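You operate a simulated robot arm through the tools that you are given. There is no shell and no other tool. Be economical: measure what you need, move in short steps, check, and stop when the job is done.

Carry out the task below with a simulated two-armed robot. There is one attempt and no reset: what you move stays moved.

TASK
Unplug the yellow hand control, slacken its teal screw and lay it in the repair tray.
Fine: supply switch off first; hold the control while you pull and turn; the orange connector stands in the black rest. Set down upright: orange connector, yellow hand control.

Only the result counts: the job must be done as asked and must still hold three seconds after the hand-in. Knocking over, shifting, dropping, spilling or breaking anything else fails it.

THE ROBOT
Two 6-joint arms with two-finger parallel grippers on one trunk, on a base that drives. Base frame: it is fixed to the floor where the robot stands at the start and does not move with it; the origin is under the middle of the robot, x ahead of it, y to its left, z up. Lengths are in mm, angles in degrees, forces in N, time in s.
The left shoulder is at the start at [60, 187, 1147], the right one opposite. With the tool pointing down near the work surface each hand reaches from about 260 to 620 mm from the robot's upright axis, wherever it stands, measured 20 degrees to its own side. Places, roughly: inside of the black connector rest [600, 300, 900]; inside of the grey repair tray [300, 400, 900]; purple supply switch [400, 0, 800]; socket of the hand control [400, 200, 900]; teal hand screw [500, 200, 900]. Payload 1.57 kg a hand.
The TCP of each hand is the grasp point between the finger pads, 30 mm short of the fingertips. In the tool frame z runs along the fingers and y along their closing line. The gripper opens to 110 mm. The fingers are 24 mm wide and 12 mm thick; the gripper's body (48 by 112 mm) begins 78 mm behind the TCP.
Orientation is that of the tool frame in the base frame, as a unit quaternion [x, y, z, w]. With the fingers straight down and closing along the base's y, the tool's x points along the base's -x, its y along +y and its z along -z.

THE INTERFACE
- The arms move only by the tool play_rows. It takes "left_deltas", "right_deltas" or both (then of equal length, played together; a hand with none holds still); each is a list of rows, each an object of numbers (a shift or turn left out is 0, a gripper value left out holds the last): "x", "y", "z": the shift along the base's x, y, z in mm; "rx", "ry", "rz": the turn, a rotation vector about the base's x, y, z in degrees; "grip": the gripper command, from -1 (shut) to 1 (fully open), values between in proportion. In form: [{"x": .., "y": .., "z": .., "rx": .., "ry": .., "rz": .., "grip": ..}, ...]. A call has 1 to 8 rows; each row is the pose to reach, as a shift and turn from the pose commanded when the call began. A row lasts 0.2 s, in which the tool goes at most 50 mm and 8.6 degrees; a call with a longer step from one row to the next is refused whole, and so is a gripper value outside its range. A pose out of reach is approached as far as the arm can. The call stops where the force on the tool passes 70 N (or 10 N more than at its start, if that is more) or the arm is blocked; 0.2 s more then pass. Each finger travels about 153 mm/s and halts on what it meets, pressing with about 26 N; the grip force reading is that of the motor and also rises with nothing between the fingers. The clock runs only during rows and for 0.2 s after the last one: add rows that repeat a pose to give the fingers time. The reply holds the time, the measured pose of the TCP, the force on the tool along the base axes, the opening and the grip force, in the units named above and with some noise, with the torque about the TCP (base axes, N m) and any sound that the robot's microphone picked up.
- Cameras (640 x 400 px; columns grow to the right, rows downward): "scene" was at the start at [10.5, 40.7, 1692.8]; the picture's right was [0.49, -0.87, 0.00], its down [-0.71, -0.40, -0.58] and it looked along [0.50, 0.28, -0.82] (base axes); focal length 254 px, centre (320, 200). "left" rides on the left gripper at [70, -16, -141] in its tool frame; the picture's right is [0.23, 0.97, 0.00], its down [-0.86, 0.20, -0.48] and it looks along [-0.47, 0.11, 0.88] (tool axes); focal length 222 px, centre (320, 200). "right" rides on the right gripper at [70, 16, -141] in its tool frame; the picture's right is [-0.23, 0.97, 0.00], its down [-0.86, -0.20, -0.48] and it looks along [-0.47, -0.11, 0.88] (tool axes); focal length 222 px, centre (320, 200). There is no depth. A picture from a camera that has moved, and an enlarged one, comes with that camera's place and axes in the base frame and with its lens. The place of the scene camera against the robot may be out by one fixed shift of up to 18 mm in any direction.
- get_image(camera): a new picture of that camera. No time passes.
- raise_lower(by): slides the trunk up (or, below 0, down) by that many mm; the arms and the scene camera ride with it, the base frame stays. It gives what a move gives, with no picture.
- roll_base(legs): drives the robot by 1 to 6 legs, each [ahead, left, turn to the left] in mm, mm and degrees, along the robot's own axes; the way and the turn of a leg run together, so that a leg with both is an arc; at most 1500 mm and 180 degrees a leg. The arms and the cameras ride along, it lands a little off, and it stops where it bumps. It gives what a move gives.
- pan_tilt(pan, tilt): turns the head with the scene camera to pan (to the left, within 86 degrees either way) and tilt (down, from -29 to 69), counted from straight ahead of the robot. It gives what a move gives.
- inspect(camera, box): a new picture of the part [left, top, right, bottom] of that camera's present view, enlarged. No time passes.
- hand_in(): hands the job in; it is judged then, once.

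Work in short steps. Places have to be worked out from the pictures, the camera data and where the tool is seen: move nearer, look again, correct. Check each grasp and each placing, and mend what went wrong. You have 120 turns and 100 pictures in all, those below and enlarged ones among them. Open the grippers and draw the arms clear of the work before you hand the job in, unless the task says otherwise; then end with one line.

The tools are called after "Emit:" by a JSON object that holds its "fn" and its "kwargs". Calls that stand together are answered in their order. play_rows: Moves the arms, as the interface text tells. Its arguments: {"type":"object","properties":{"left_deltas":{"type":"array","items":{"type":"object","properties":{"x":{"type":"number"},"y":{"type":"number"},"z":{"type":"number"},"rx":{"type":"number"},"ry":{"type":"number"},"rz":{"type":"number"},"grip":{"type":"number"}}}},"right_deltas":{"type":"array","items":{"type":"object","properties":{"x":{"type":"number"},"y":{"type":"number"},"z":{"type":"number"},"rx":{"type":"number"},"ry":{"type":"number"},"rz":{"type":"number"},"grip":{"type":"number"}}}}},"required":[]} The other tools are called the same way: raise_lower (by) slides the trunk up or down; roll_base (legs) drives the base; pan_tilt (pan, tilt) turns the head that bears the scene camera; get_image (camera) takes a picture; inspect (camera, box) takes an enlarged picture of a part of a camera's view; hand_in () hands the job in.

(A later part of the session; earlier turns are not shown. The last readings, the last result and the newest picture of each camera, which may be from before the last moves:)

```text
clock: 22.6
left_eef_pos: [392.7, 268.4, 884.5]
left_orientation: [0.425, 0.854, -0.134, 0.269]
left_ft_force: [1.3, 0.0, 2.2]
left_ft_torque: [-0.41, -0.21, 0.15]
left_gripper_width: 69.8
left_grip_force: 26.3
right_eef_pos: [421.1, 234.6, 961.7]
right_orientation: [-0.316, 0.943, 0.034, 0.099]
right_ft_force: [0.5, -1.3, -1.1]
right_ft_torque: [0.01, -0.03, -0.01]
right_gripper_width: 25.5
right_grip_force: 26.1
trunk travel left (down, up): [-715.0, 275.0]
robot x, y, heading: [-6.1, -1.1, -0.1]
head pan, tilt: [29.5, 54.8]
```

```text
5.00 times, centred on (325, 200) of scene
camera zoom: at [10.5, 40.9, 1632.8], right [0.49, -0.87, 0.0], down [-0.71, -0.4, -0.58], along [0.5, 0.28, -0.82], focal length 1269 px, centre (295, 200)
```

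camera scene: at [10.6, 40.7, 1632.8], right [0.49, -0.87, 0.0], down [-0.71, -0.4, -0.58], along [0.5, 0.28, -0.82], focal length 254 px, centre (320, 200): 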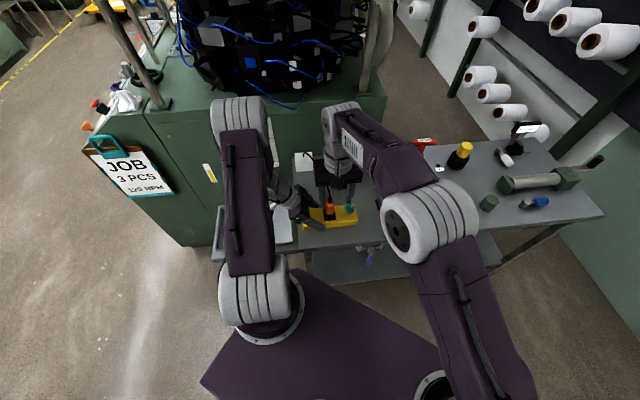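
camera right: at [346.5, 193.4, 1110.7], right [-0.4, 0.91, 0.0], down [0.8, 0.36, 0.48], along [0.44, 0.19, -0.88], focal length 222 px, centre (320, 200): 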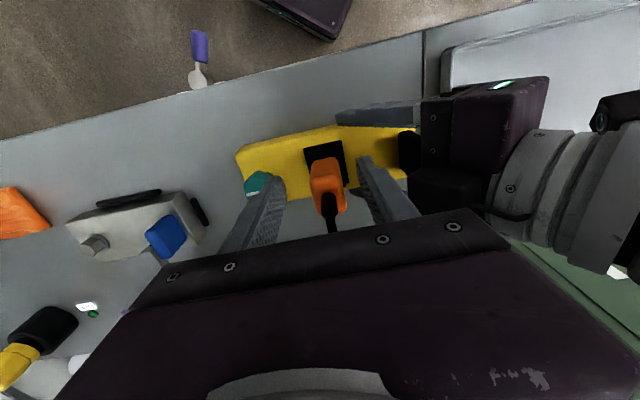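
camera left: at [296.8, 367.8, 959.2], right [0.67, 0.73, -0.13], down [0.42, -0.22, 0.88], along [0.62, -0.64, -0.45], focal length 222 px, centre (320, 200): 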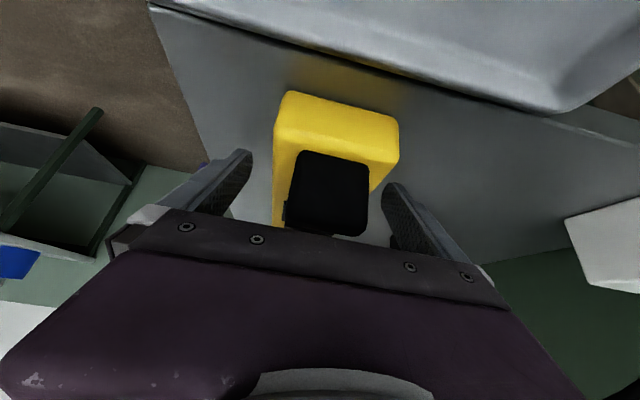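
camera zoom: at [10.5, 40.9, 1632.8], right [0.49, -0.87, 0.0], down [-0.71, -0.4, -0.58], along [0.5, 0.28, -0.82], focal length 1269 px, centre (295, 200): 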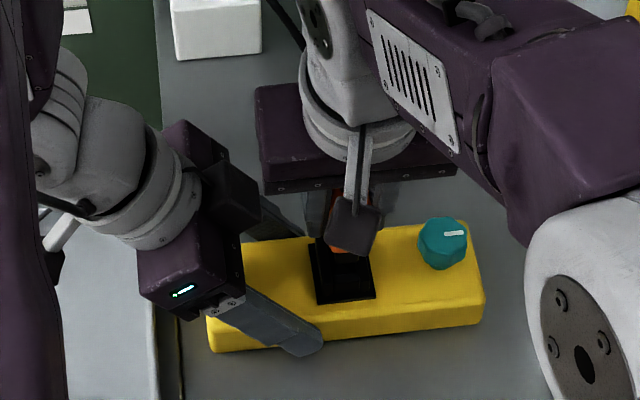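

The plug is sliding out with almost no force. I'll lift it another 75 mm to clear it completely.

Emit:
{"fn": "play_rows", "kwargs": {"right_deltas": [{"z": 10}, {"z": 25}, {"z": 45}, {"z": 60}, {"z": 75}, {"z": 75}]}}

Emit:
{"fn": "inspect", "kwargs": {"camera": "right", "box": [230, 80, 450, 240]}}

Emit:
{"fn": "get_image", "kwargs": {"camera": "scene"}}

```text
clock: 24.0
left_eef_pos: [392.7, 269.2, 884.6]
left_orientation: [0.427, 0.853, -0.136, 0.269]
left_ft_force: [-0.3, 0.6, 1.7]
left_ft_torque: [0.02, 0.08, 0.02]
left_gripper_width: 70.0
left_grip_force: 25.9
right_eef_pos: [421.6, 234.5, 1036.5]
right_orientation: [-0.316, 0.943, 0.033, 0.1]
right_ft_force: [-0.8, -0.1, -0.6]
right_ft_torque: [0.02, -0.01, -0.05]
right_gripper_width: 25.0
right_grip_force: 25.9
trunk travel left (down, up): [-715.0, 275.0]
robot x, y, heading: [-3.7, -1.6, 0.1]
head pan, tilt: [29.5, 54.8]
```

```text
2.50 times, centred on (340, 160) of right
camera zoom: at [334.3, 188.3, 1160.5], right [-0.41, 0.91, 0.05], down [0.71, 0.28, 0.65], along [0.58, 0.3, -0.76], focal length 555 px, centre (270, 300)
```

zoom: 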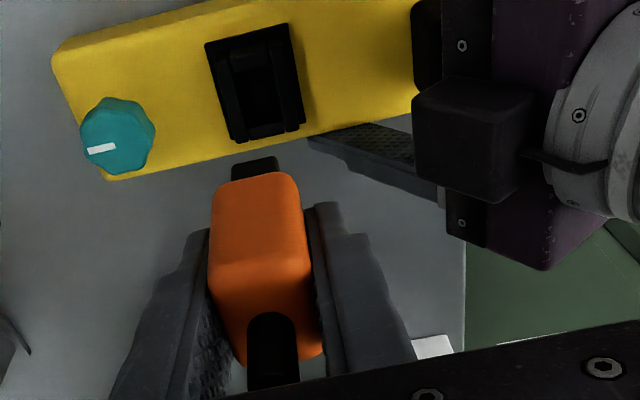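

```text
58 pictures are left
camera scene: at [10.5, 40.9, 1632.8], right [0.49, -0.87, 0.0], down [-0.71, -0.4, -0.58], along [0.5, 0.28, -0.82], focal length 254 px, centre (320, 200)
```

scene: 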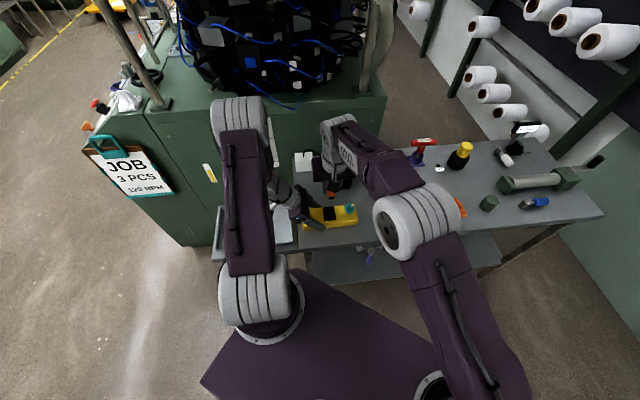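

The plug is out and held. The rest is too far for the right arm, so I'll release the control, withdraw the left hand upward, and then turn the robot square to the bench.

Emit:
{"fn": "play_rows", "kwargs": {"left_deltas": [{"grip": 1}, {"grip": 1}, {"z": 40, "grip": 1}, {"z": 80}, {"z": 120}, {"z": 165, "x": -5, "y": 5}, {"z": 205, "x": -10, "y": 10}, {"z": 240, "x": -15, "y": 15}]}}

Emit:
{"fn": "play_rows", "kwargs": {"left_deltas": [{"rx": 5.6, "ry": 4.2, "x": -8, "y": -5}, {"rx": 11.2, "ry": 8.4, "x": -16, "y": -10}, {"rx": 16.8, "ry": 12.6, "x": -24, "y": -15}, {"rx": 22.4, "ry": 16.8, "x": -32, "y": -20}, {"rx": 28, "ry": 21, "x": -40, "y": -25}, {"rx": 28, "ry": 21, "x": -40, "y": -25}]}}

Emit:
{"fn": "get_image", "kwargs": {"camera": "scene"}}

```text
clock: 25.8
left_eef_pos: [378.1, 282.8, 1124.5]
left_orientation: [0.425, 0.854, -0.135, 0.268]
left_ft_force: [-0.6, 0.2, 0.3]
left_ft_torque: [0.03, -0.02, -0.01]
left_gripper_width: 110.2
left_grip_force: 0.0
right_eef_pos: [421.2, 233.8, 1039.0]
right_orientation: [-0.316, 0.943, 0.033, 0.099]
right_ft_force: [-0.3, 0.4, -0.2]
right_ft_torque: [-0.02, -0.02, 0.02]
right_gripper_width: 25.4
right_grip_force: 26.1
trunk travel left (down, up): [-715.0, 275.0]
robot x, y, heading: [0.1, 0.2, -0.2]
head pan, tilt: [29.5, 54.8]
```

```text
clock: 27.0
left_eef_pos: [338.3, 263.2, 1126.0]
left_orientation: [0.442, 0.897, 0.002, 0.003]
left_ft_force: [0.2, 1.0, -0.8]
left_ft_torque: [0.0, 0.01, 0.0]
left_gripper_width: 109.7
left_grip_force: 0.1
right_eef_pos: [427.1, 229.0, 1035.6]
right_orientation: [-0.311, 0.945, 0.029, 0.097]
right_ft_force: [-0.2, -0.9, 0.0]
right_ft_torque: [0.05, -0.01, -0.03]
right_gripper_width: 25.3
right_grip_force: 25.9
trunk travel left (down, up): [-715.0, 275.0]
robot x, y, heading: [3.3, -2.6, 0.2]
head pan, tilt: [29.5, 54.8]
stopped in row 6 (left hand): the force on the tool passed its limit (the readings are from after the stop); the commanded pose is now the measured one
```

```text
57 pictures are left
camera scene: at [11.2, 40.2, 1632.8], right [0.49, -0.87, 0.0], down [-0.71, -0.4, -0.58], along [0.5, 0.28, -0.82], focal length 254 px, centre (320, 200)
```

scene: 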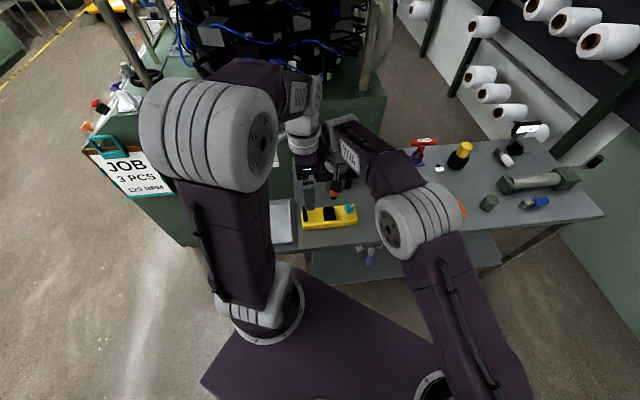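

The left hand brushed the right hand as it straightened, but the plug is still held at 25 mm. I'll move the left hand away and check the control.

Emit:
{"fn": "play_rows", "kwargs": {"left_deltas": [{"x": -12, "y": 16, "z": 5}, {"x": -30, "y": 40, "z": 15}, {"x": -45, "y": 60, "z": 25}, {"x": -45, "y": 60, "z": 30}]}}

Emit:
{"fn": "inspect", "kwargs": {"camera": "scene", "box": [260, 130, 400, 250]}}

Emit:
{"fn": "get_image", "kwargs": {"camera": "right"}}

```text
clock: 28.0
left_eef_pos: [293.1, 322.0, 1155.3]
left_orientation: [0.443, 0.896, 0.003, 0.003]
left_ft_force: [0.4, -0.1, 1.2]
left_ft_torque: [0.02, 0.03, 0.0]
left_gripper_width: 110.1
left_grip_force: 0.1
right_eef_pos: [425.3, 228.4, 1034.4]
right_orientation: [-0.311, 0.945, 0.029, 0.096]
right_ft_force: [0.4, 1.0, -0.9]
right_ft_torque: [0.02, -0.01, -0.01]
right_gripper_width: 25.3
right_grip_force: 25.7
trunk travel left (down, up): [-715.0, 275.0]
robot x, y, heading: [-1.7, 1.8, 0.0]
head pan, tilt: [29.5, 54.8]
```

```text
3.33 times, centred on (330, 190) of scene
camera zoom: at [10.9, 40.4, 1632.8], right [0.49, -0.87, 0.0], down [-0.71, -0.4, -0.58], along [0.5, 0.28, -0.82], focal length 846 px, centre (287, 233)
```

zoom: 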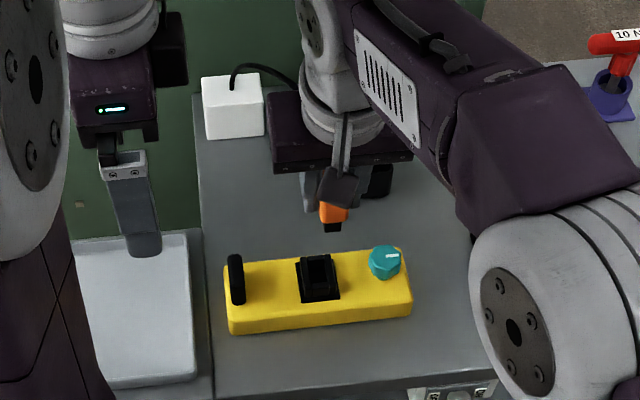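

```text
55 pictures are left
camera right: at [338.3, 183.8, 1159.3], right [-0.4, 0.92, 0.04], down [0.71, 0.28, 0.64], along [0.58, 0.29, -0.77], focal length 222 px, centre (320, 200)
```

right: 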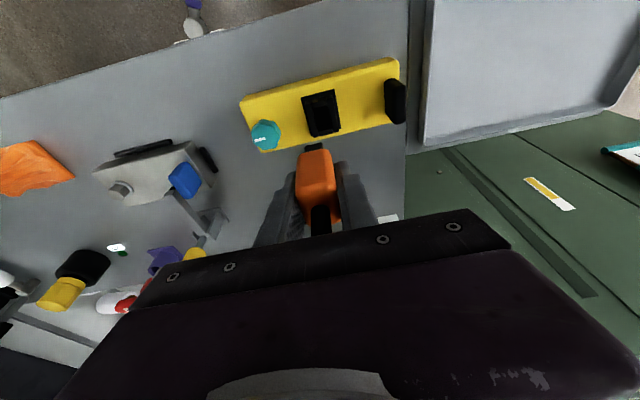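

The control stayed put and the plug hangs clear. I'll turn the base 18° left.

Emit:
{"fn": "roll_base", "kwargs": {"legs": [[0, 0, 18]]}}

Emit:
{"fn": "get_image", "kwargs": {"camera": "scene"}}

```text
clock: 29.4
left_eef_pos: [179.9, 397.5, 1155.5]
left_orientation: [0.297, 0.955, 0.004, 0.003]
left_ft_force: [-0.4, 0.4, -0.2]
left_ft_torque: [-0.04, 0.0, 0.02]
left_gripper_width: 110.1
left_grip_force: 0.1
right_eef_pos: [334.5, 348.4, 1034.5]
right_orientation: [-0.455, 0.885, 0.044, 0.091]
right_ft_force: [0.8, -0.6, 0.3]
right_ft_torque: [0.02, -0.02, -0.04]
right_gripper_width: 25.4
right_grip_force: 26.4
trunk travel left (down, up): [-715.0, 275.0]
robot x, y, heading: [-0.6, -4.6, 18.1]
head pan, tilt: [29.5, 54.8]
```

```text
54 pictures are left
camera scene: at [-0.3, 39.7, 1632.8], right [0.74, -0.68, 0.0], down [-0.55, -0.6, -0.58], along [0.39, 0.42, -0.82], focal length 254 px, centre (320, 200)
```

scene: 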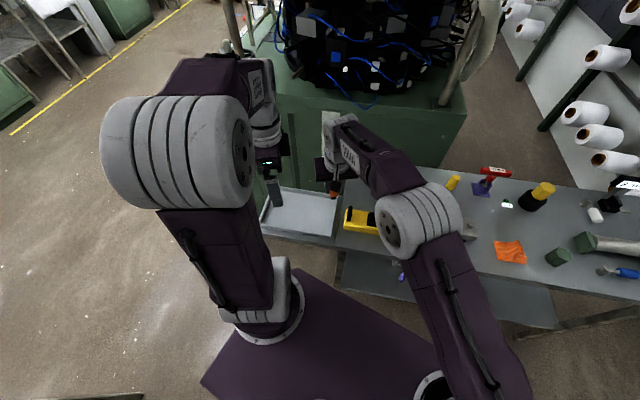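

Moving the right hand back over the bench, undoing the turn of the hand.

Emit:
{"fn": "play_rows", "kwargs": {"right_deltas": [{"x": 25, "y": -24, "rz": -4}, {"x": 50, "y": -48, "rz": -8}, {"x": 75, "y": -72, "rz": -12}, {"x": 100, "y": -96, "rz": -16}, {"x": 126, "y": -118, "rz": -18}, {"x": 126, "y": -118, "rz": -18}]}}

Emit:
{"fn": "roll_base", "kwargs": {"legs": [[0, 0, 19]]}}

Emit:
{"fn": "get_image", "kwargs": {"camera": "scene"}}

```text
clock: 30.8
left_eef_pos: [178.6, 398.2, 1155.6]
left_orientation: [0.297, 0.955, 0.003, 0.004]
left_ft_force: [1.3, -0.3, 0.8]
left_ft_torque: [0.02, -0.01, 0.02]
left_gripper_width: 109.9
left_grip_force: 0.1
right_eef_pos: [460.1, 230.4, 1035.7]
right_orientation: [-0.31, 0.945, 0.029, 0.098]
right_ft_force: [0.4, -0.5, -0.8]
right_ft_torque: [0.03, 0.01, -0.01]
right_gripper_width: 25.1
right_grip_force: 25.9
trunk travel left (down, up): [-715.0, 275.0]
robot x, y, heading: [1.2, 1.4, 18.1]
head pan, tilt: [29.5, 54.8]
```

```text
clock: 32.3
left_eef_pos: [40.7, 433.6, 1155.2]
left_orientation: [0.136, 0.991, 0.003, 0.002]
left_ft_force: [-0.9, -0.9, -0.6]
left_ft_torque: [-0.01, 0.02, -0.01]
left_gripper_width: 110.3
left_grip_force: 0.0
right_eef_pos: [361.2, 366.7, 1035.7]
right_orientation: [-0.461, 0.882, 0.045, 0.091]
right_ft_force: [-0.2, -0.6, 0.0]
right_ft_torque: [0.01, 0.0, 0.0]
right_gripper_width: 25.4
right_grip_force: 26.3
trunk travel left (down, up): [-715.0, 275.0]
robot x, y, heading: [2.3, 0.2, 36.9]
head pan, tilt: [29.5, 54.8]
```

```text
53 pictures are left
camera scene: at [-11.0, 35.2, 1632.8], right [0.92, -0.4, 0.0], down [-0.33, -0.75, -0.58], along [0.23, 0.53, -0.82], focal length 254 px, centre (320, 200)
```

scene: 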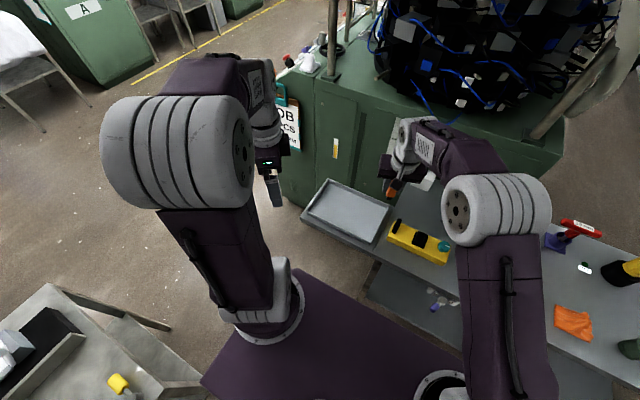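

The robot is square to the bench. I'll drive 50 mm ahead, turn the head straight, and then bring the plug toward the rest.

Emit:
{"fn": "roll_base", "kwargs": {"legs": [[50, 0, 0]]}}

Emit:
{"fn": "pan_tilt", "kwargs": {"pan": -5, "tilt": 52}}

Emit:
{"fn": "play_rows", "kwargs": {"right_deltas": [{"x": 20, "y": -26, "rz": -4}, {"x": 42, "y": -52, "rz": -8}, {"x": 62, "y": -80, "rz": -12}, {"x": 82, "y": -105, "rz": -16}, {"x": 100, "y": -130, "rz": -19}, {"x": 113, "y": -149, "rz": -19}, {"x": 113, "y": -149, "rz": -19}]}}

Emit:
{"fn": "get_image", "kwargs": {"camera": "scene"}}

Emit:
{"fn": "get_image", "kwargs": {"camera": "right"}}

```text
clock: 33.2
left_eef_pos: [78.2, 461.9, 1157.0]
left_orientation: [0.137, 0.991, 0.004, 0.005]
left_ft_force: [-0.6, -0.1, 0.3]
left_ft_torque: [-0.02, -0.01, 0.01]
left_gripper_width: 110.0
left_grip_force: 0.0
right_eef_pos: [397.9, 394.4, 1037.2]
right_orientation: [-0.462, 0.881, 0.046, 0.093]
right_ft_force: [-0.9, 0.2, 0.1]
right_ft_torque: [0.07, 0.02, -0.03]
right_gripper_width: 25.2
right_grip_force: 26.3
trunk travel left (down, up): [-715.0, 275.0]
robot x, y, heading: [38.1, 30.8, 36.8]
head pan, tilt: [29.5, 54.8]
```

```text
clock: 34.2
left_eef_pos: [79.1, 464.4, 1155.7]
left_orientation: [0.137, 0.991, 0.004, 0.003]
left_ft_force: [0.1, -0.1, 0.0]
left_ft_torque: [-0.01, 0.0, 0.01]
left_gripper_width: 110.1
left_grip_force: 0.0
right_eef_pos: [398.9, 397.7, 1035.7]
right_orientation: [-0.462, 0.881, 0.044, 0.092]
right_ft_force: [-0.5, -0.7, 0.0]
right_ft_torque: [0.03, -0.01, 0.02]
right_gripper_width: 25.3
right_grip_force: 26.0
trunk travel left (down, up): [-715.0, 275.0]
robot x, y, heading: [38.2, 28.6, 36.6]
head pan, tilt: [-5.0, 52.0]
```

```text
clock: 35.8
left_eef_pos: [81.1, 464.8, 1155.7]
left_orientation: [0.137, 0.991, 0.002, 0.004]
left_ft_force: [0.4, -0.6, -0.3]
left_ft_torque: [-0.02, 0.01, -0.01]
left_gripper_width: 109.9
left_grip_force: 0.0
right_eef_pos: [513.6, 247.8, 1035.3]
right_orientation: [-0.31, 0.945, 0.029, 0.096]
right_ft_force: [0.4, 0.6, -0.4]
right_ft_torque: [-0.01, 0.01, 0.03]
right_gripper_width: 25.4
right_grip_force: 26.2
trunk travel left (down, up): [-715.0, 275.0]
robot x, y, heading: [39.4, 31.1, 37.0]
head pan, tilt: [-5.0, 52.0]
```

```text
52 pictures are left
camera scene: at [63.0, 38.9, 1636.4], right [0.53, -0.85, 0.0], down [-0.67, -0.42, -0.62], along [0.52, 0.32, -0.79], focal length 254 px, centre (320, 200)
```

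scene: 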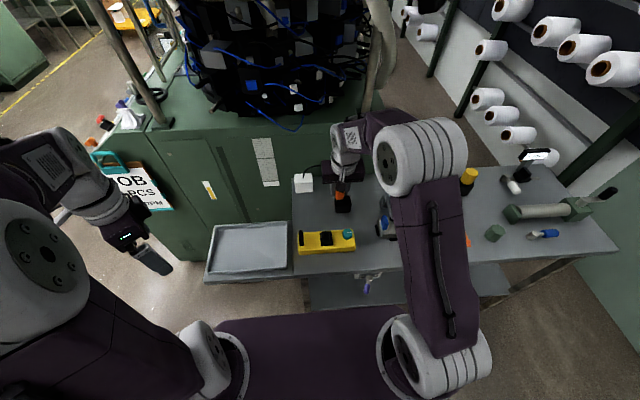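

```text
51 pictures are left
camera right: at [425.7, 204.0, 1158.6], right [-0.4, 0.92, 0.04], down [0.71, 0.28, 0.64], along [0.58, 0.28, -0.77], focal length 222 px, centre (320, 200)
```

right: 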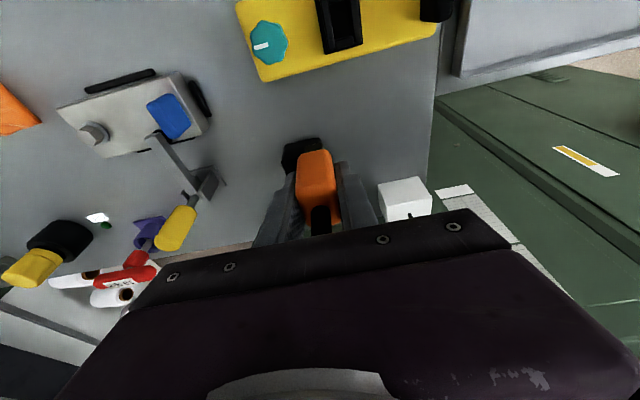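

Emit:
{"fn": "inspect", "kwargs": {"camera": "right", "box": [250, 120, 370, 200]}}

Emit:
{"fn": "inspect", "kwargs": {"camera": "scene", "box": [310, 160, 380, 220]}}

```text
5.00 times, centred on (310, 160) of right
camera zoom: at [425.7, 204.0, 1158.6], right [-0.4, 0.92, 0.04], down [0.71, 0.28, 0.64], along [0.58, 0.28, -0.77], focal length 1111 px, centre (370, 400)
```

zoom: 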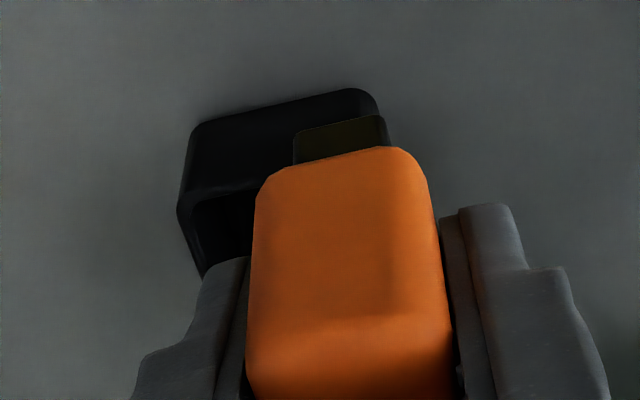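

```text
6.67 times, centred on (345, 190) of scene
camera zoom: at [63.0, 38.9, 1636.4], right [0.53, -0.85, 0.0], down [-0.67, -0.42, -0.62], along [0.52, 0.32, -0.79], focal length 1692 px, centre (153, 267)
```

zoom: 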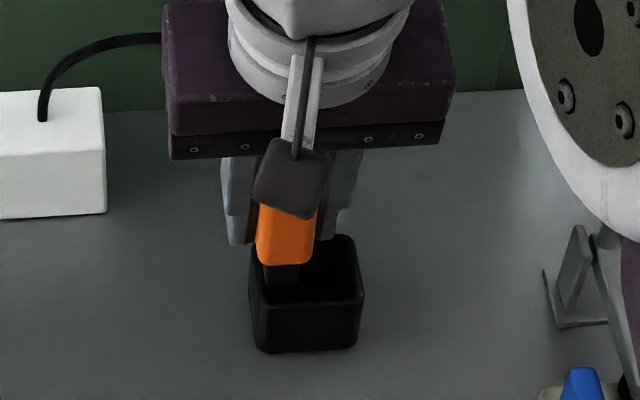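

The plug hides the rest. I'll shift the hand 60 mm toward the tray side to see the rest clear.

Emit:
{"fn": "play_rows", "kwargs": {"right_deltas": [{"x": -18, "y": 24}, {"x": -36, "y": 48}, {"x": -42, "y": 56}, {"x": -42, "y": 56}]}}

Emit:
{"fn": "inspect", "kwargs": {"camera": "right", "box": [200, 110, 340, 210]}}

Emit:
{"fn": "inspect", "kwargs": {"camera": "scene", "box": [310, 160, 380, 220]}}

```text
clock: 36.8
left_eef_pos: [80.5, 463.5, 1155.0]
left_orientation: [0.137, 0.991, 0.003, 0.002]
left_ft_force: [-0.1, 0.2, 0.1]
left_ft_torque: [-0.02, 0.0, -0.01]
left_gripper_width: 109.9
left_grip_force: 0.1
right_eef_pos: [470.9, 304.4, 1036.4]
right_orientation: [-0.31, 0.945, 0.029, 0.097]
right_ft_force: [-0.2, -0.1, -0.1]
right_ft_torque: [-0.01, 0.03, 0.01]
right_gripper_width: 25.2
right_grip_force: 25.8
trunk travel left (down, up): [-715.0, 275.0]
robot x, y, heading: [37.3, 32.0, 37.1]
head pan, tilt: [-5.0, 52.0]
```

```text
4.00 times, centred on (270, 160) of right
camera zoom: at [383.3, 260.4, 1159.2], right [-0.4, 0.92, 0.04], down [0.71, 0.28, 0.64], along [0.58, 0.28, -0.77], focal length 888 px, centre (520, 360)
```

zoom: 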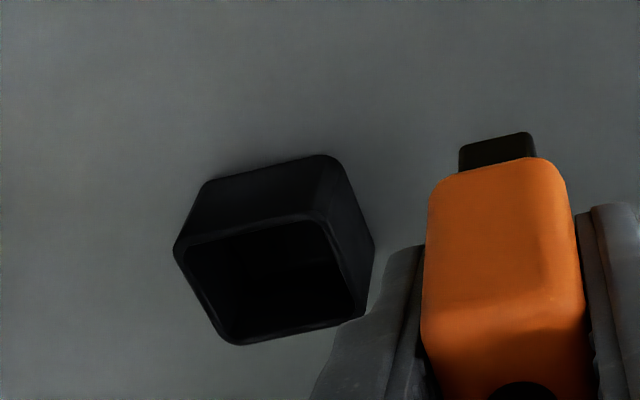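

```text
6.67 times, centred on (345, 190) of scene
camera zoom: at [63.2, 38.6, 1636.4], right [0.53, -0.85, 0.0], down [-0.67, -0.42, -0.62], along [0.52, 0.32, -0.79], focal length 1692 px, centre (153, 267)
```

zoom: 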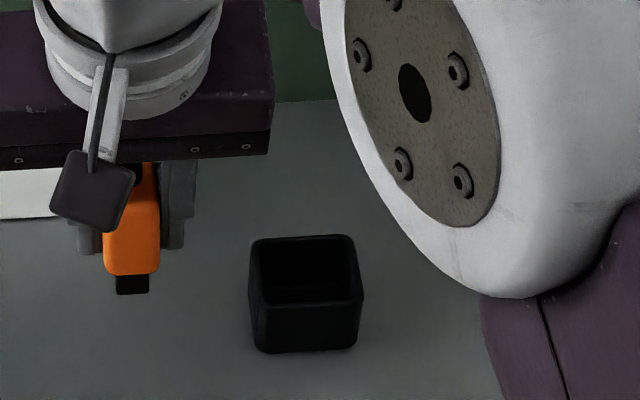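

The rim is 55 × 44 mm outside, long side along the bench, centred at about (584, 261) with its top near z 891. The plug is 25 × 35 mm with its long side across, so it must turn 90° to fit. I'll turn the hand about the vertical while moving toward the rest.

Emit:
{"fn": "play_rows", "kwargs": {"right_deltas": [{"x": 10, "y": -4, "z": 5, "rz": 8.3}, {"x": 20, "y": -8, "z": 10, "rz": 16.6}, {"x": 30, "y": -12, "z": 10, "rz": 24.9}, {"x": 40, "y": -16, "z": 10, "rz": 33.2}, {"x": 50, "y": -20, "z": 10, "rz": 41.5}, {"x": 58, "y": -24, "z": 10, "rz": 49.8}, {"x": 66, "y": -28, "z": 10, "rz": 58.1}, {"x": 74, "y": -31, "z": 10, "rz": 66.4}]}}

Emit:
{"fn": "play_rows", "kwargs": {"right_deltas": [{"x": 10, "y": -3, "rz": 8}, {"x": 20, "y": -6, "z": -10, "rz": 16}, {"x": 30, "y": -9, "z": -20, "rz": 23.2}, {"x": 39, "y": -12, "z": -30, "rz": 23.2}, {"x": 39, "y": -12, "z": -30, "rz": 23.2}]}}

Emit:
{"fn": "get_image", "kwargs": {"camera": "right"}}

Emit:
{"fn": "inspect", "kwargs": {"camera": "scene", "box": [310, 140, 390, 210]}}

```text
clock: 38.6
left_eef_pos: [82.0, 463.7, 1155.3]
left_orientation: [0.136, 0.991, 0.003, 0.002]
left_ft_force: [0.3, 0.9, 0.0]
left_ft_torque: [-0.02, 0.01, -0.02]
left_gripper_width: 110.0
left_grip_force: 0.0
right_eef_pos: [546.0, 273.0, 1045.8]
right_orientation: [0.778, -0.62, -0.078, -0.066]
right_ft_force: [0.4, -0.1, 0.6]
right_ft_torque: [-0.03, -0.02, 0.02]
right_gripper_width: 25.1
right_grip_force: 26.7
trunk travel left (down, up): [-715.0, 275.0]
robot x, y, heading: [42.7, 27.0, 36.7]
head pan, tilt: [-5.0, 52.0]
```

```text
clock: 39.8
left_eef_pos: [80.3, 464.2, 1154.9]
left_orientation: [0.137, 0.991, 0.003, 0.003]
left_ft_force: [0.6, 0.4, 0.4]
left_ft_torque: [-0.01, 0.01, -0.01]
left_gripper_width: 110.1
left_grip_force: 0.0
right_eef_pos: [585.3, 261.3, 1016.5]
right_orientation: [0.886, -0.452, -0.088, -0.048]
right_ft_force: [-0.3, 0.7, -0.3]
right_ft_torque: [0.01, 0.0, 0.0]
right_gripper_width: 25.2
right_grip_force: 26.5
trunk travel left (down, up): [-715.0, 275.0]
robot x, y, heading: [41.8, 28.8, 37.2]
head pan, tilt: [-5.0, 52.0]
```

```text
46 pictures are left
camera right: at [628.1, 172.3, 1139.5], right [-0.92, -0.39, 0.04], down [-0.28, 0.71, 0.64], along [-0.28, 0.58, -0.77], focal length 222 px, centre (320, 200)
```

right: 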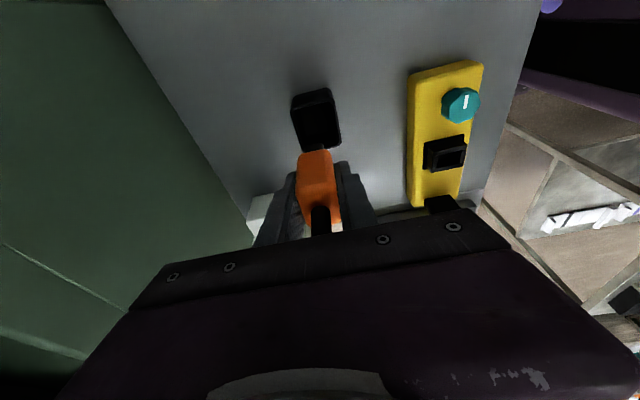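

```text
5.71 times, centred on (350, 175) of scene
camera zoom: at [63.0, 38.6, 1636.4], right [0.53, -0.85, 0.0], down [-0.67, -0.42, -0.62], along [0.52, 0.32, -0.79], focal length 1450 px, centre (149, 343)
```

zoom: 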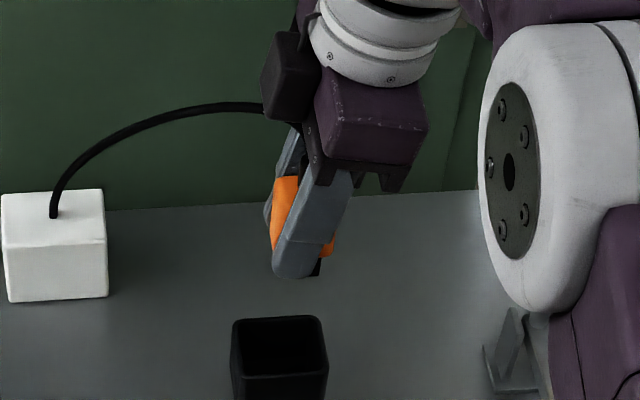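

Emit:
{"fn": "inspect", "kwargs": {"camera": "right", "box": [270, 70, 390, 220]}}

```text
2.67 times, centred on (330, 145) of right
camera zoom: at [628.1, 172.3, 1139.5], right [-0.92, -0.39, 0.04], down [-0.28, 0.71, 0.64], along [-0.28, 0.58, -0.77], focal length 592 px, centre (293, 347)
```

zoom: 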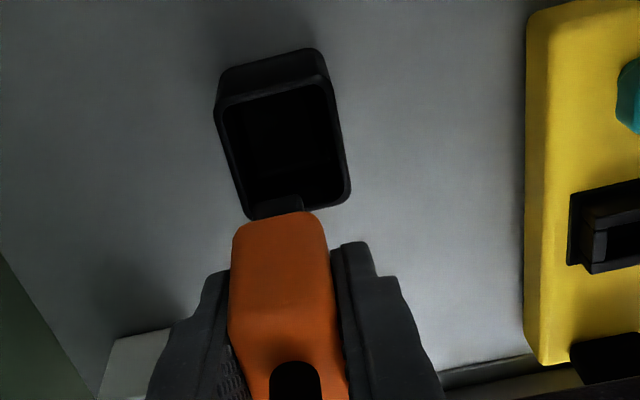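

Both views agree that the rest's centre is at (584, 261), right under the plug. I'll lower until the fingertips are just above the rim.

Emit:
{"fn": "play_rows", "kwargs": {"right_deltas": [{"x": -1, "z": -30}, {"x": -1, "z": -60}, {"x": -1, "z": -75}, {"x": -1, "z": -82}, {"x": -1, "z": -88}, {"x": -1, "z": -88}]}}

Emit:
{"fn": "inspect", "kwargs": {"camera": "right", "box": [250, 70, 390, 220]}}

Emit:
{"fn": "inspect", "kwargs": {"camera": "scene", "box": [320, 170, 380, 220]}}

```text
clock: 41.2
left_eef_pos: [80.7, 465.0, 1155.0]
left_orientation: [0.137, 0.991, 0.003, 0.002]
left_ft_force: [-0.6, 0.0, -0.1]
left_ft_torque: [0.01, -0.01, 0.0]
left_gripper_width: 110.1
left_grip_force: 0.0
right_eef_pos: [583.5, 260.7, 927.6]
right_orientation: [0.886, -0.452, -0.09, -0.048]
right_ft_force: [-0.1, -0.6, -0.6]
right_ft_torque: [-0.01, 0.02, 0.02]
right_gripper_width: 25.5
right_grip_force: 25.9
trunk travel left (down, up): [-715.0, 275.0]
robot x, y, heading: [35.8, 31.8, 36.8]
head pan, tilt: [-5.0, 52.0]
```

```text
2.67 times, centred on (320, 145) of right
camera zoom: at [626.7, 172.1, 1050.9], right [-0.92, -0.39, 0.04], down [-0.28, 0.71, 0.64], along [-0.28, 0.58, -0.77], focal length 592 px, centre (320, 347)
```

zoom: 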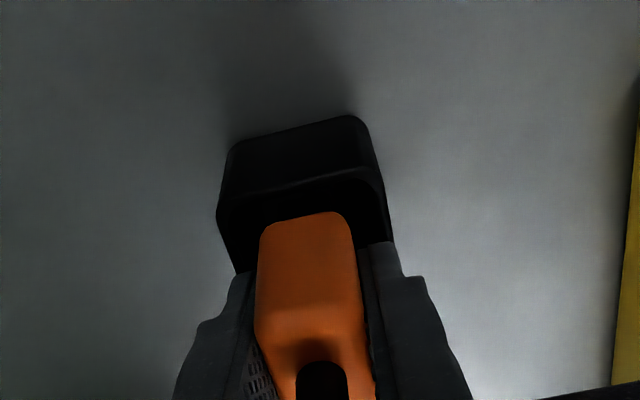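

```text
8.00 times, centred on (350, 195) of scene
camera zoom: at [63.2, 38.5, 1636.4], right [0.53, -0.85, 0.0], down [-0.67, -0.42, -0.62], along [0.52, 0.32, -0.79], focal length 2030 px, centre (80, 240)
```

zoom: 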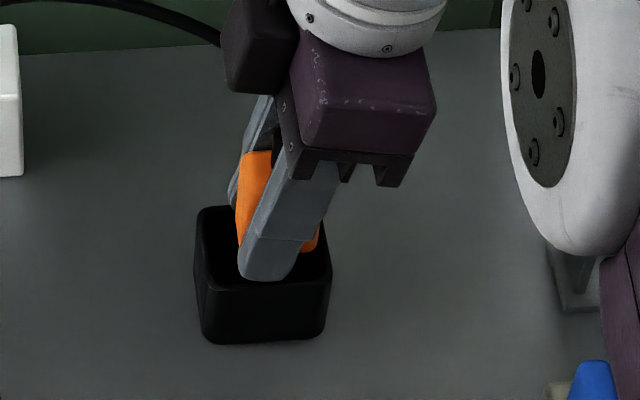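

The plug tip is inside the rest and centred. I'll open just a few mm so the fingers guide it as it sinks in.

Emit:
{"fn": "play_rows", "kwargs": {"right_deltas": [{"grip": -0.44}, {"grip": -0.44}, {"grip": -0.44}]}}

Emit:
{"fn": "inspect", "kwargs": {"camera": "scene", "box": [320, 170, 380, 220]}}

Emit:
{"fn": "inspect", "kwargs": {"camera": "right", "box": [250, 70, 390, 220]}}

```text
clock: 42.0
left_eef_pos: [80.6, 463.8, 1155.4]
left_orientation: [0.137, 0.991, 0.003, 0.003]
left_ft_force: [-0.2, 0.0, -0.5]
left_ft_torque: [0.02, 0.01, 0.01]
left_gripper_width: 110.1
left_grip_force: 0.1
right_eef_pos: [583.0, 260.9, 927.5]
right_orientation: [0.886, -0.452, -0.09, -0.049]
right_ft_force: [-0.1, -0.1, -0.8]
right_ft_torque: [0.02, 0.02, 0.0]
right_gripper_width: 31.0
right_grip_force: 0.1
trunk travel left (down, up): [-715.0, 275.0]
robot x, y, heading: [39.1, 28.4, 36.8]
head pan, tilt: [-5.0, 52.0]
```

```text
8.00 times, centred on (350, 195) of scene
camera zoom: at [63.2, 38.5, 1636.4], right [0.53, -0.85, 0.0], down [-0.67, -0.42, -0.62], along [0.52, 0.32, -0.79], focal length 2030 px, centre (80, 240)
```

zoom: 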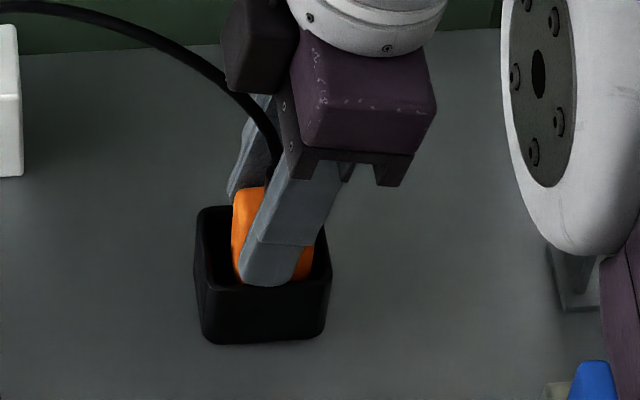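

```text
2.67 times, centred on (320, 145) of right
camera zoom: at [626.8, 172.1, 1051.1], right [-0.92, -0.39, 0.04], down [-0.28, 0.71, 0.64], along [-0.28, 0.58, -0.77], focal length 592 px, centre (320, 347)
```

zoom: 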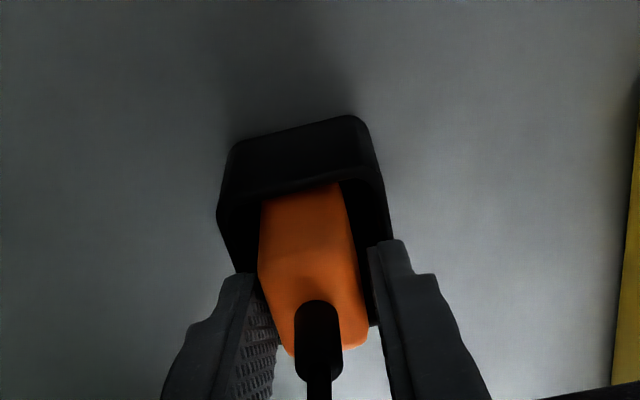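

The plug sank into the rest. I'll open wider and withdraw along the tool axis, up and to the right, away from the cable.

Emit:
{"fn": "play_rows", "kwargs": {"right_deltas": [{"grip": 0.1}, {"grip": 0.1}, {"x": 2.5, "y": -3.3, "z": 20}, {"x": 6, "y": -8, "z": 48}, {"x": 12, "y": -16, "z": 85}, {"x": 17, "y": -23, "z": 120}, {"x": 20, "y": -28, "z": 150}, {"x": 20, "y": -28, "z": 150}]}}

Emit:
{"fn": "inspect", "kwargs": {"camera": "scene", "box": [310, 160, 380, 220]}}

Emit:
{"fn": "get_image", "kwargs": {"camera": "right"}}

```text
clock: 43.8
left_eef_pos: [80.5, 465.1, 1155.1]
left_orientation: [0.137, 0.991, 0.003, 0.002]
left_ft_force: [-0.4, -0.4, 0.1]
left_ft_torque: [0.0, 0.01, 0.02]
left_gripper_width: 110.0
left_grip_force: 0.1
right_eef_pos: [602.2, 232.8, 1077.8]
right_orientation: [0.885, -0.453, -0.09, -0.049]
right_ft_force: [0.2, 0.6, 0.2]
right_ft_torque: [0.02, -0.04, 0.02]
right_gripper_width: 60.5
right_grip_force: 0.0
trunk travel left (down, up): [-715.0, 275.0]
robot x, y, heading: [35.2, 26.2, 36.7]
head pan, tilt: [-5.0, 52.0]
```

```text
6.67 times, centred on (345, 190) of scene
camera zoom: at [63.4, 38.7, 1636.4], right [0.53, -0.85, 0.0], down [-0.67, -0.42, -0.62], along [0.52, 0.32, -0.79], focal length 1692 px, centre (153, 267)
```

zoom: 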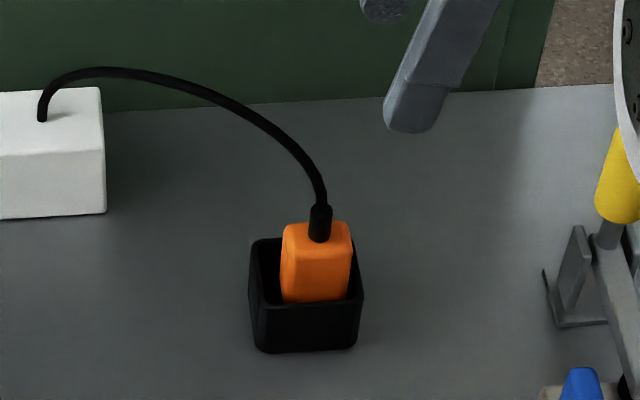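

```text
38 pictures are left
camera right: at [646.3, 144.3, 1201.2], right [-0.92, -0.39, 0.04], down [-0.28, 0.72, 0.64], along [-0.28, 0.58, -0.77], focal length 222 px, centre (320, 200)
```

right: 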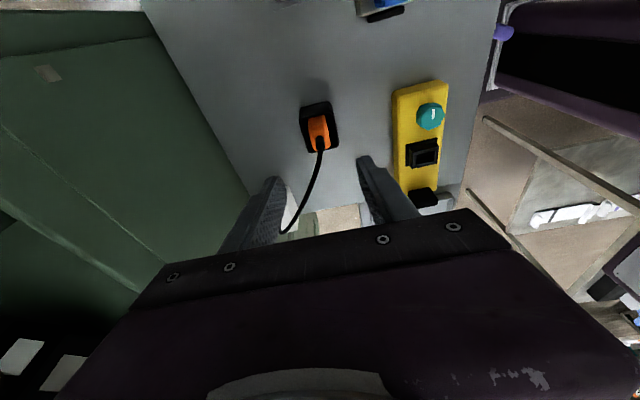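

The connector stands upright in the rest. Next, the left hand goes to the control between the bar and the socket, this time vertical, to hold it for the screw.

Emit:
{"fn": "play_rows", "kwargs": {"left_deltas": [{"x": 38, "y": -24, "z": -10, "rz": -4.7}, {"x": 77, "y": -48, "z": -20, "rz": -9.4}, {"x": 115, "y": -72, "z": -30, "rz": -14}, {"x": 153, "y": -96, "z": -40, "rz": -18.7}, {"x": 192, "y": -120, "z": -50, "rz": -23.3}, {"x": 230, "y": -144, "z": -60, "rz": -28}, {"x": 268, "y": -167, "z": -70, "rz": -32.6}, {"x": 306.5, "y": -191, "z": -80, "rz": -37.3}]}}

Emit:
{"fn": "play_rows", "kwargs": {"left_deltas": [{"z": -40}, {"z": -80}, {"z": -110}, {"z": -110}]}}

Emit:
{"fn": "get_image", "kwargs": {"camera": "left"}}

Emit:
{"fn": "inspect", "kwargs": {"camera": "scene", "box": [280, 190, 380, 270]}}

```text
clock: 45.6
left_eef_pos: [389.0, 271.4, 1074.0]
left_orientation: [0.447, 0.895, 0.002, 0.003]
left_ft_force: [1.1, -1.3, 0.1]
left_ft_torque: [0.0, 0.01, -0.03]
left_gripper_width: 109.9
left_grip_force: 0.1
right_eef_pos: [603.7, 231.9, 1075.9]
right_orientation: [0.886, -0.453, -0.089, -0.048]
right_ft_force: [0.4, -0.1, 0.2]
right_ft_torque: [0.0, 0.01, -0.02]
right_gripper_width: 60.4
right_grip_force: 0.0
trunk travel left (down, up): [-715.0, 275.0]
robot x, y, heading: [40.0, 29.8, 37.0]
head pan, tilt: [-5.0, 52.0]
```

```text
clock: 46.6
left_eef_pos: [387.1, 272.5, 964.8]
left_orientation: [0.446, 0.895, 0.003, 0.003]
left_ft_force: [0.4, 0.8, -0.5]
left_ft_torque: [0.01, 0.0, -0.02]
left_gripper_width: 110.0
left_grip_force: 0.0
right_eef_pos: [602.1, 232.8, 1076.8]
right_orientation: [0.886, -0.452, -0.09, -0.048]
right_ft_force: [-1.4, 0.2, 0.5]
right_ft_torque: [0.01, 0.05, 0.01]
right_gripper_width: 60.4
right_grip_force: 0.0
trunk travel left (down, up): [-715.0, 275.0]
robot x, y, heading: [39.3, 25.8, 36.8]
head pan, tilt: [-5.0, 52.0]
```

```text
37 pictures are left
camera left: at [331.1, 317.7, 1104.5], right [0.64, 0.77, 0.01], down [0.67, -0.56, 0.48], along [0.37, -0.31, -0.88], focal length 222 px, centre (320, 200)
```

left: 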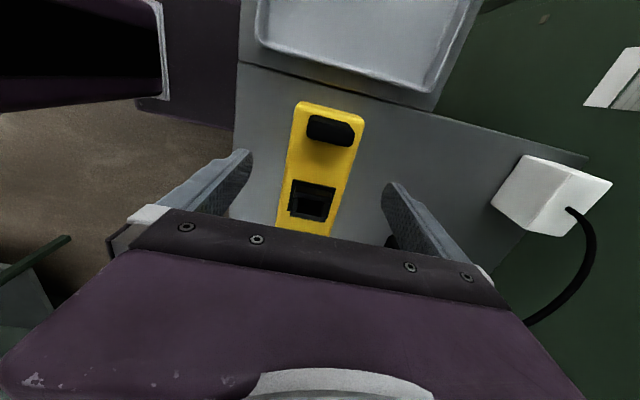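

```text
5.00 times, centred on (330, 230) of scene
camera zoom: at [63.4, 38.3, 1636.4], right [0.53, -0.85, 0.0], down [-0.67, -0.42, -0.62], along [0.52, 0.33, -0.79], focal length 1269 px, centre (270, 50)
```

zoom: 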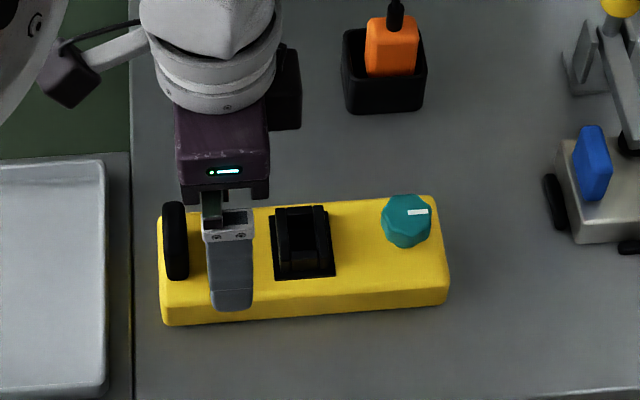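

Well placed between bar and socket. Lower 80 mm and close.

Emit:
{"fn": "play_rows", "kwargs": {"left_deltas": [{"z": -30}, {"z": -55}, {"z": -70}, {"z": -80}, {"z": -80}, {"z": -80, "grip": -1}, {"z": -80, "grip": -1}, {"z": -80, "grip": -1}]}}

```text
clock: 48.4
left_eef_pos: [386.8, 273.8, 885.1]
left_orientation: [0.446, 0.895, 0.002, 0.004]
left_ft_force: [0.5, -0.5, 0.4]
left_ft_torque: [-0.18, -0.03, -0.01]
left_gripper_width: 69.5
left_grip_force: 25.4
right_eef_pos: [602.3, 232.3, 1078.1]
right_orientation: [0.886, -0.453, -0.09, -0.048]
right_ft_force: [0.3, 0.3, 0.3]
right_ft_torque: [-0.01, 0.0, 0.0]
right_gripper_width: 60.3
right_grip_force: 0.0
trunk travel left (down, up): [-715.0, 275.0]
robot x, y, heading: [40.7, 29.9, 36.8]
head pan, tilt: [-5.0, 52.0]
```

The control is held. Now I'll move the right hand above the teal knob, straighten its lean, and turn it back so it has room to turn the knob counter-clockwise.

Emit:
{"fn": "play_rows", "kwargs": {"right_deltas": [{"x": -20, "y": -8, "z": 0, "rx": -2.4, "ry": -1.8}, {"x": -45, "y": -18, "rx": -4.8, "ry": -3.6}, {"x": -70, "y": -28, "z": -5, "rx": -7.2, "ry": -5.4}, {"x": -95, "y": -38, "z": -15, "rx": -9.6, "ry": -7.2}, {"x": -120, "y": -46, "z": -30, "rx": -9.6, "ry": -7.2}, {"x": -144, "y": -56, "z": -45, "rx": -9.6, "ry": -7.2}, {"x": -144, "y": -56, "z": -60, "rx": -9.6, "ry": -7.2}, {"x": -144, "y": -56, "z": -60, "rx": -9.6, "ry": -7.2}]}}

Emit:
{"fn": "play_rows", "kwargs": {"right_deltas": [{"rz": -8.5}, {"rz": -17}, {"rz": -25.5}, {"rz": -34}, {"rz": -42.5}, {"rz": -51}, {"rz": -59.5}, {"rz": -68}]}}

Emit:
{"fn": "play_rows", "kwargs": {"right_deltas": [{"rz": -8.5}, {"rz": -17}, {"rz": -25.5}, {"rz": -34}, {"rz": -42}, {"rz": -42}]}}

Emit:
{"fn": "get_image", "kwargs": {"camera": "right"}}

```text
clock: 50.2
left_eef_pos: [386.9, 273.0, 885.1]
left_orientation: [0.447, 0.895, 0.003, 0.004]
left_ft_force: [0.6, 0.5, 0.2]
left_ft_torque: [0.14, 0.13, -0.03]
left_gripper_width: 69.5
left_grip_force: 25.4
right_eef_pos: [458.3, 176.1, 1017.2]
right_orientation: [0.891, -0.454, 0.005, -0.003]
right_ft_force: [-0.9, 0.6, -0.2]
right_ft_torque: [-0.02, -0.03, -0.03]
right_gripper_width: 60.3
right_grip_force: 0.0
trunk travel left (down, up): [-715.0, 275.0]
robot x, y, heading: [40.3, 25.7, 36.7]
head pan, tilt: [-5.0, 52.0]
```

```text
clock: 52.0
left_eef_pos: [387.9, 272.4, 885.5]
left_orientation: [0.445, 0.895, 0.002, 0.003]
left_ft_force: [-0.2, 0.0, -0.3]
left_ft_torque: [-0.06, 0.11, 0.05]
left_gripper_width: 69.8
left_grip_force: 25.6
right_eef_pos: [459.3, 177.1, 1017.4]
right_orientation: [-0.484, 0.875, -0.004, 0.0]
right_ft_force: [0.1, 0.3, -0.1]
right_ft_torque: [-0.04, 0.0, -0.03]
right_gripper_width: 60.6
right_grip_force: 0.0
trunk travel left (down, up): [-715.0, 275.0]
robot x, y, heading: [40.7, 26.0, 37.0]
head pan, tilt: [-5.0, 52.0]
```

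```text
clock: 53.4
left_eef_pos: [386.5, 272.8, 885.0]
left_orientation: [0.446, 0.895, 0.003, 0.003]
left_ft_force: [-0.4, 0.5, 0.7]
left_ft_torque: [-0.06, 0.08, 0.0]
left_gripper_width: 69.5
left_grip_force: 26.0
right_eef_pos: [459.2, 177.0, 1018.1]
right_orientation: [-0.138, 0.99, -0.004, -0.003]
right_ft_force: [-0.1, -0.2, 0.2]
right_ft_torque: [-0.01, -0.02, -0.01]
right_gripper_width: 60.5
right_grip_force: 0.1
trunk travel left (down, up): [-715.0, 275.0]
robot x, y, heading: [38.1, 28.6, 36.8]
head pan, tilt: [-5.0, 52.0]
```

```text
35 pictures are left
camera right: at [388.7, 174.3, 1158.5], right [-0.05, 1.0, -0.01], down [0.88, 0.05, 0.47], along [0.47, 0.01, -0.88], focal length 222 px, centre (320, 200)
```

right: 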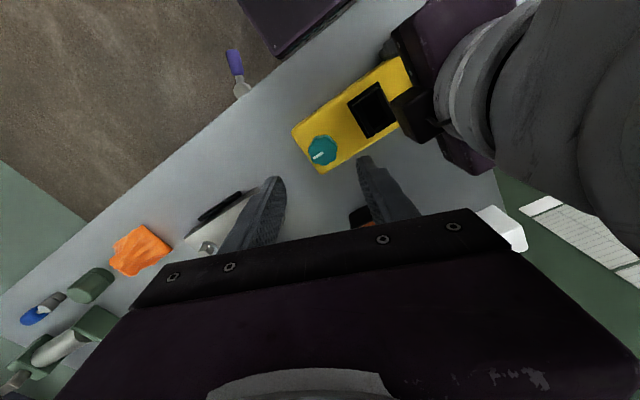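

The knob's centre reads (461, 175). I'll lower so the fingertips stay just above the control's face (TCP z 914) and close on the knob.

Emit:
{"fn": "play_rows", "kwargs": {"right_deltas": [{"x": 1.8, "y": -2, "z": -35}, {"x": 1.8, "y": -2, "z": -70}, {"x": 1.8, "y": -2, "z": -90}, {"x": 1.8, "y": -2, "z": -104}, {"x": 1.8, "y": -2, "z": -104}, {"x": 1.8, "y": -2, "z": -104, "grip": -1}, {"x": 1.8, "y": -2, "z": -104, "grip": -1}, {"x": 1.8, "y": -2, "z": -104, "grip": -1}]}}

Emit:
{"fn": "inspect", "kwargs": {"camera": "scene", "box": [280, 180, 380, 260]}}

Emit:
{"fn": "inspect", "kwargs": {"camera": "right", "box": [260, 110, 380, 210]}}

```text
clock: 55.2
left_eef_pos: [387.2, 273.0, 885.6]
left_orientation: [0.447, 0.895, 0.003, 0.005]
left_ft_force: [12.1, -22.3, 1.1]
left_ft_torque: [-0.9, 0.34, -0.01]
left_gripper_width: 70.0
left_grip_force: 26.3
right_eef_pos: [460.4, 177.8, 914.4]
right_orientation: [-0.139, 0.99, -0.003, 0.001]
right_ft_force: [-6.4, 32.4, 26.9]
right_ft_torque: [0.94, -0.38, -0.29]
right_gripper_width: 31.2
right_grip_force: 25.4
trunk travel left (down, up): [-715.0, 275.0]
robot x, y, heading: [39.2, 29.4, 37.2]
head pan, tilt: [-5.0, 52.0]
```

```text
5.00 times, centred on (330, 220) of scene
camera zoom: at [60.8, 39.9, 1636.7], right [0.53, -0.85, 0.0], down [-0.67, -0.42, -0.62], along [0.52, 0.32, -0.79], focal length 1269 px, centre (270, 100)
```

zoom: 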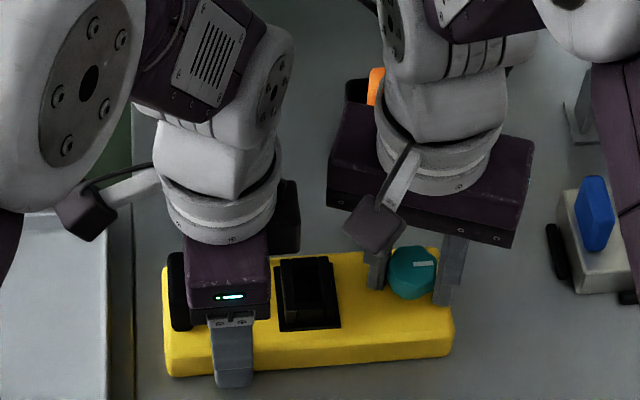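

```text
4.00 times, centred on (320, 160) of right
camera zoom: at [389.3, 174.5, 1055.6], right [-0.05, 1.0, -0.01], down [0.88, 0.05, 0.48], along [0.48, 0.02, -0.88], focal length 888 px, centre (320, 360)
```

zoom: 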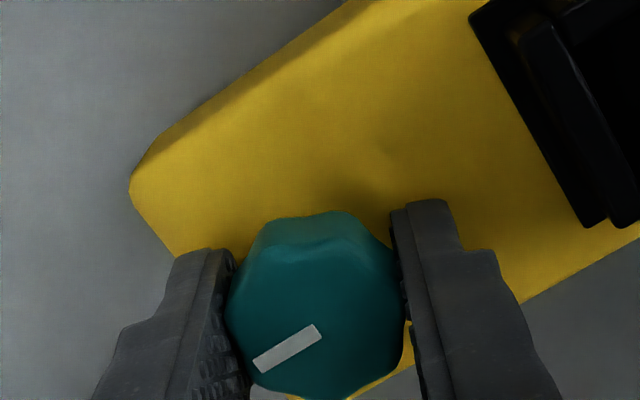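

The knob is gripped at 31 mm with some side and vertical strain. I'll ease the pose (+3 y, +3 z) and read the forces again before turning.

Emit:
{"fn": "play_rows", "kwargs": {"right_deltas": [{"y": 2, "z": 1.5}, {"y": 3.5, "z": 3}, {"y": 3.5, "z": 3}]}}

```text
clock: 56.0
left_eef_pos: [386.7, 271.3, 886.1]
left_orientation: [0.446, 0.895, 0.003, 0.003]
left_ft_force: [-4.2, -6.5, 19.3]
left_ft_torque: [-0.72, 0.17, -0.88]
left_gripper_width: 69.8
left_grip_force: 25.3
right_eef_pos: [458.6, 175.9, 914.9]
right_orientation: [-0.139, 0.99, -0.007, -0.003]
right_ft_force: [2.4, 9.3, -9.7]
right_ft_torque: [0.13, -0.4, -0.01]
right_gripper_width: 30.8
right_grip_force: 25.8
trunk travel left (down, up): [-715.0, 275.0]
robot x, y, heading: [39.6, 29.9, 36.6]
head pan, tilt: [-5.0, 52.0]
```

The forces are small now. I'll turn counter-clockwise 48° in steps.

Emit:
{"fn": "play_rows", "kwargs": {"right_deltas": [{"z": -1, "y": 0.5, "rz": 6}, {"z": -1, "y": 0.5, "rz": 12}, {"z": -1, "y": 0.5, "rz": 18}, {"z": -1, "y": 0.5, "rz": 24}, {"z": -1, "y": 0.5, "rz": 30}, {"z": -1, "y": 0.5, "rz": 36}, {"z": -1, "y": 0.5, "rz": 42}, {"z": -1, "y": 0.5, "rz": 48}]}}

Emit:
{"fn": "inspect", "kwargs": {"camera": "scene", "box": [300, 195, 370, 255]}}

```text
clock: 57.8
left_eef_pos: [386.9, 272.9, 885.1]
left_orientation: [0.447, 0.895, 0.004, 0.005]
left_ft_force: [5.1, 1.9, 4.0]
left_ft_torque: [0.2, 0.21, 0.54]
left_gripper_width: 69.7
left_grip_force: 25.9
right_eef_pos: [460.2, 178.0, 915.4]
right_orientation: [-0.531, 0.848, -0.005, 0.0]
right_ft_force: [-5.6, -0.3, -0.1]
right_ft_torque: [0.05, 0.48, -0.02]
right_gripper_width: 30.8
right_grip_force: 25.7
trunk travel left (down, up): [-715.0, 275.0]
robot x, y, heading: [45.2, 34.4, 36.7]
head pan, tilt: [-5.0, 52.0]
```

```text
6.67 times, centred on (335, 225) of scene
camera zoom: at [62.6, 38.4, 1636.4], right [0.53, -0.85, 0.0], down [-0.67, -0.42, -0.62], along [0.52, 0.32, -0.79], focal length 1692 px, centre (220, 33)
```

zoom: 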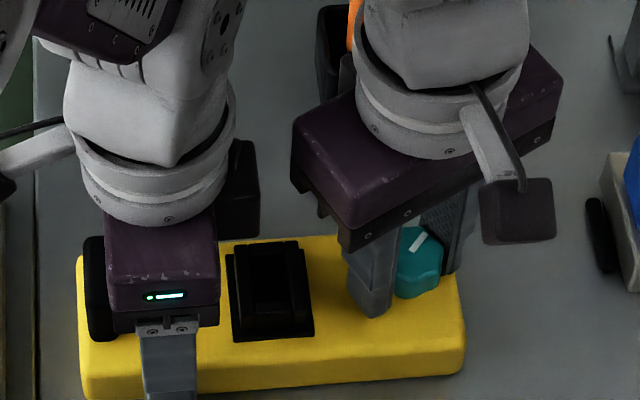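

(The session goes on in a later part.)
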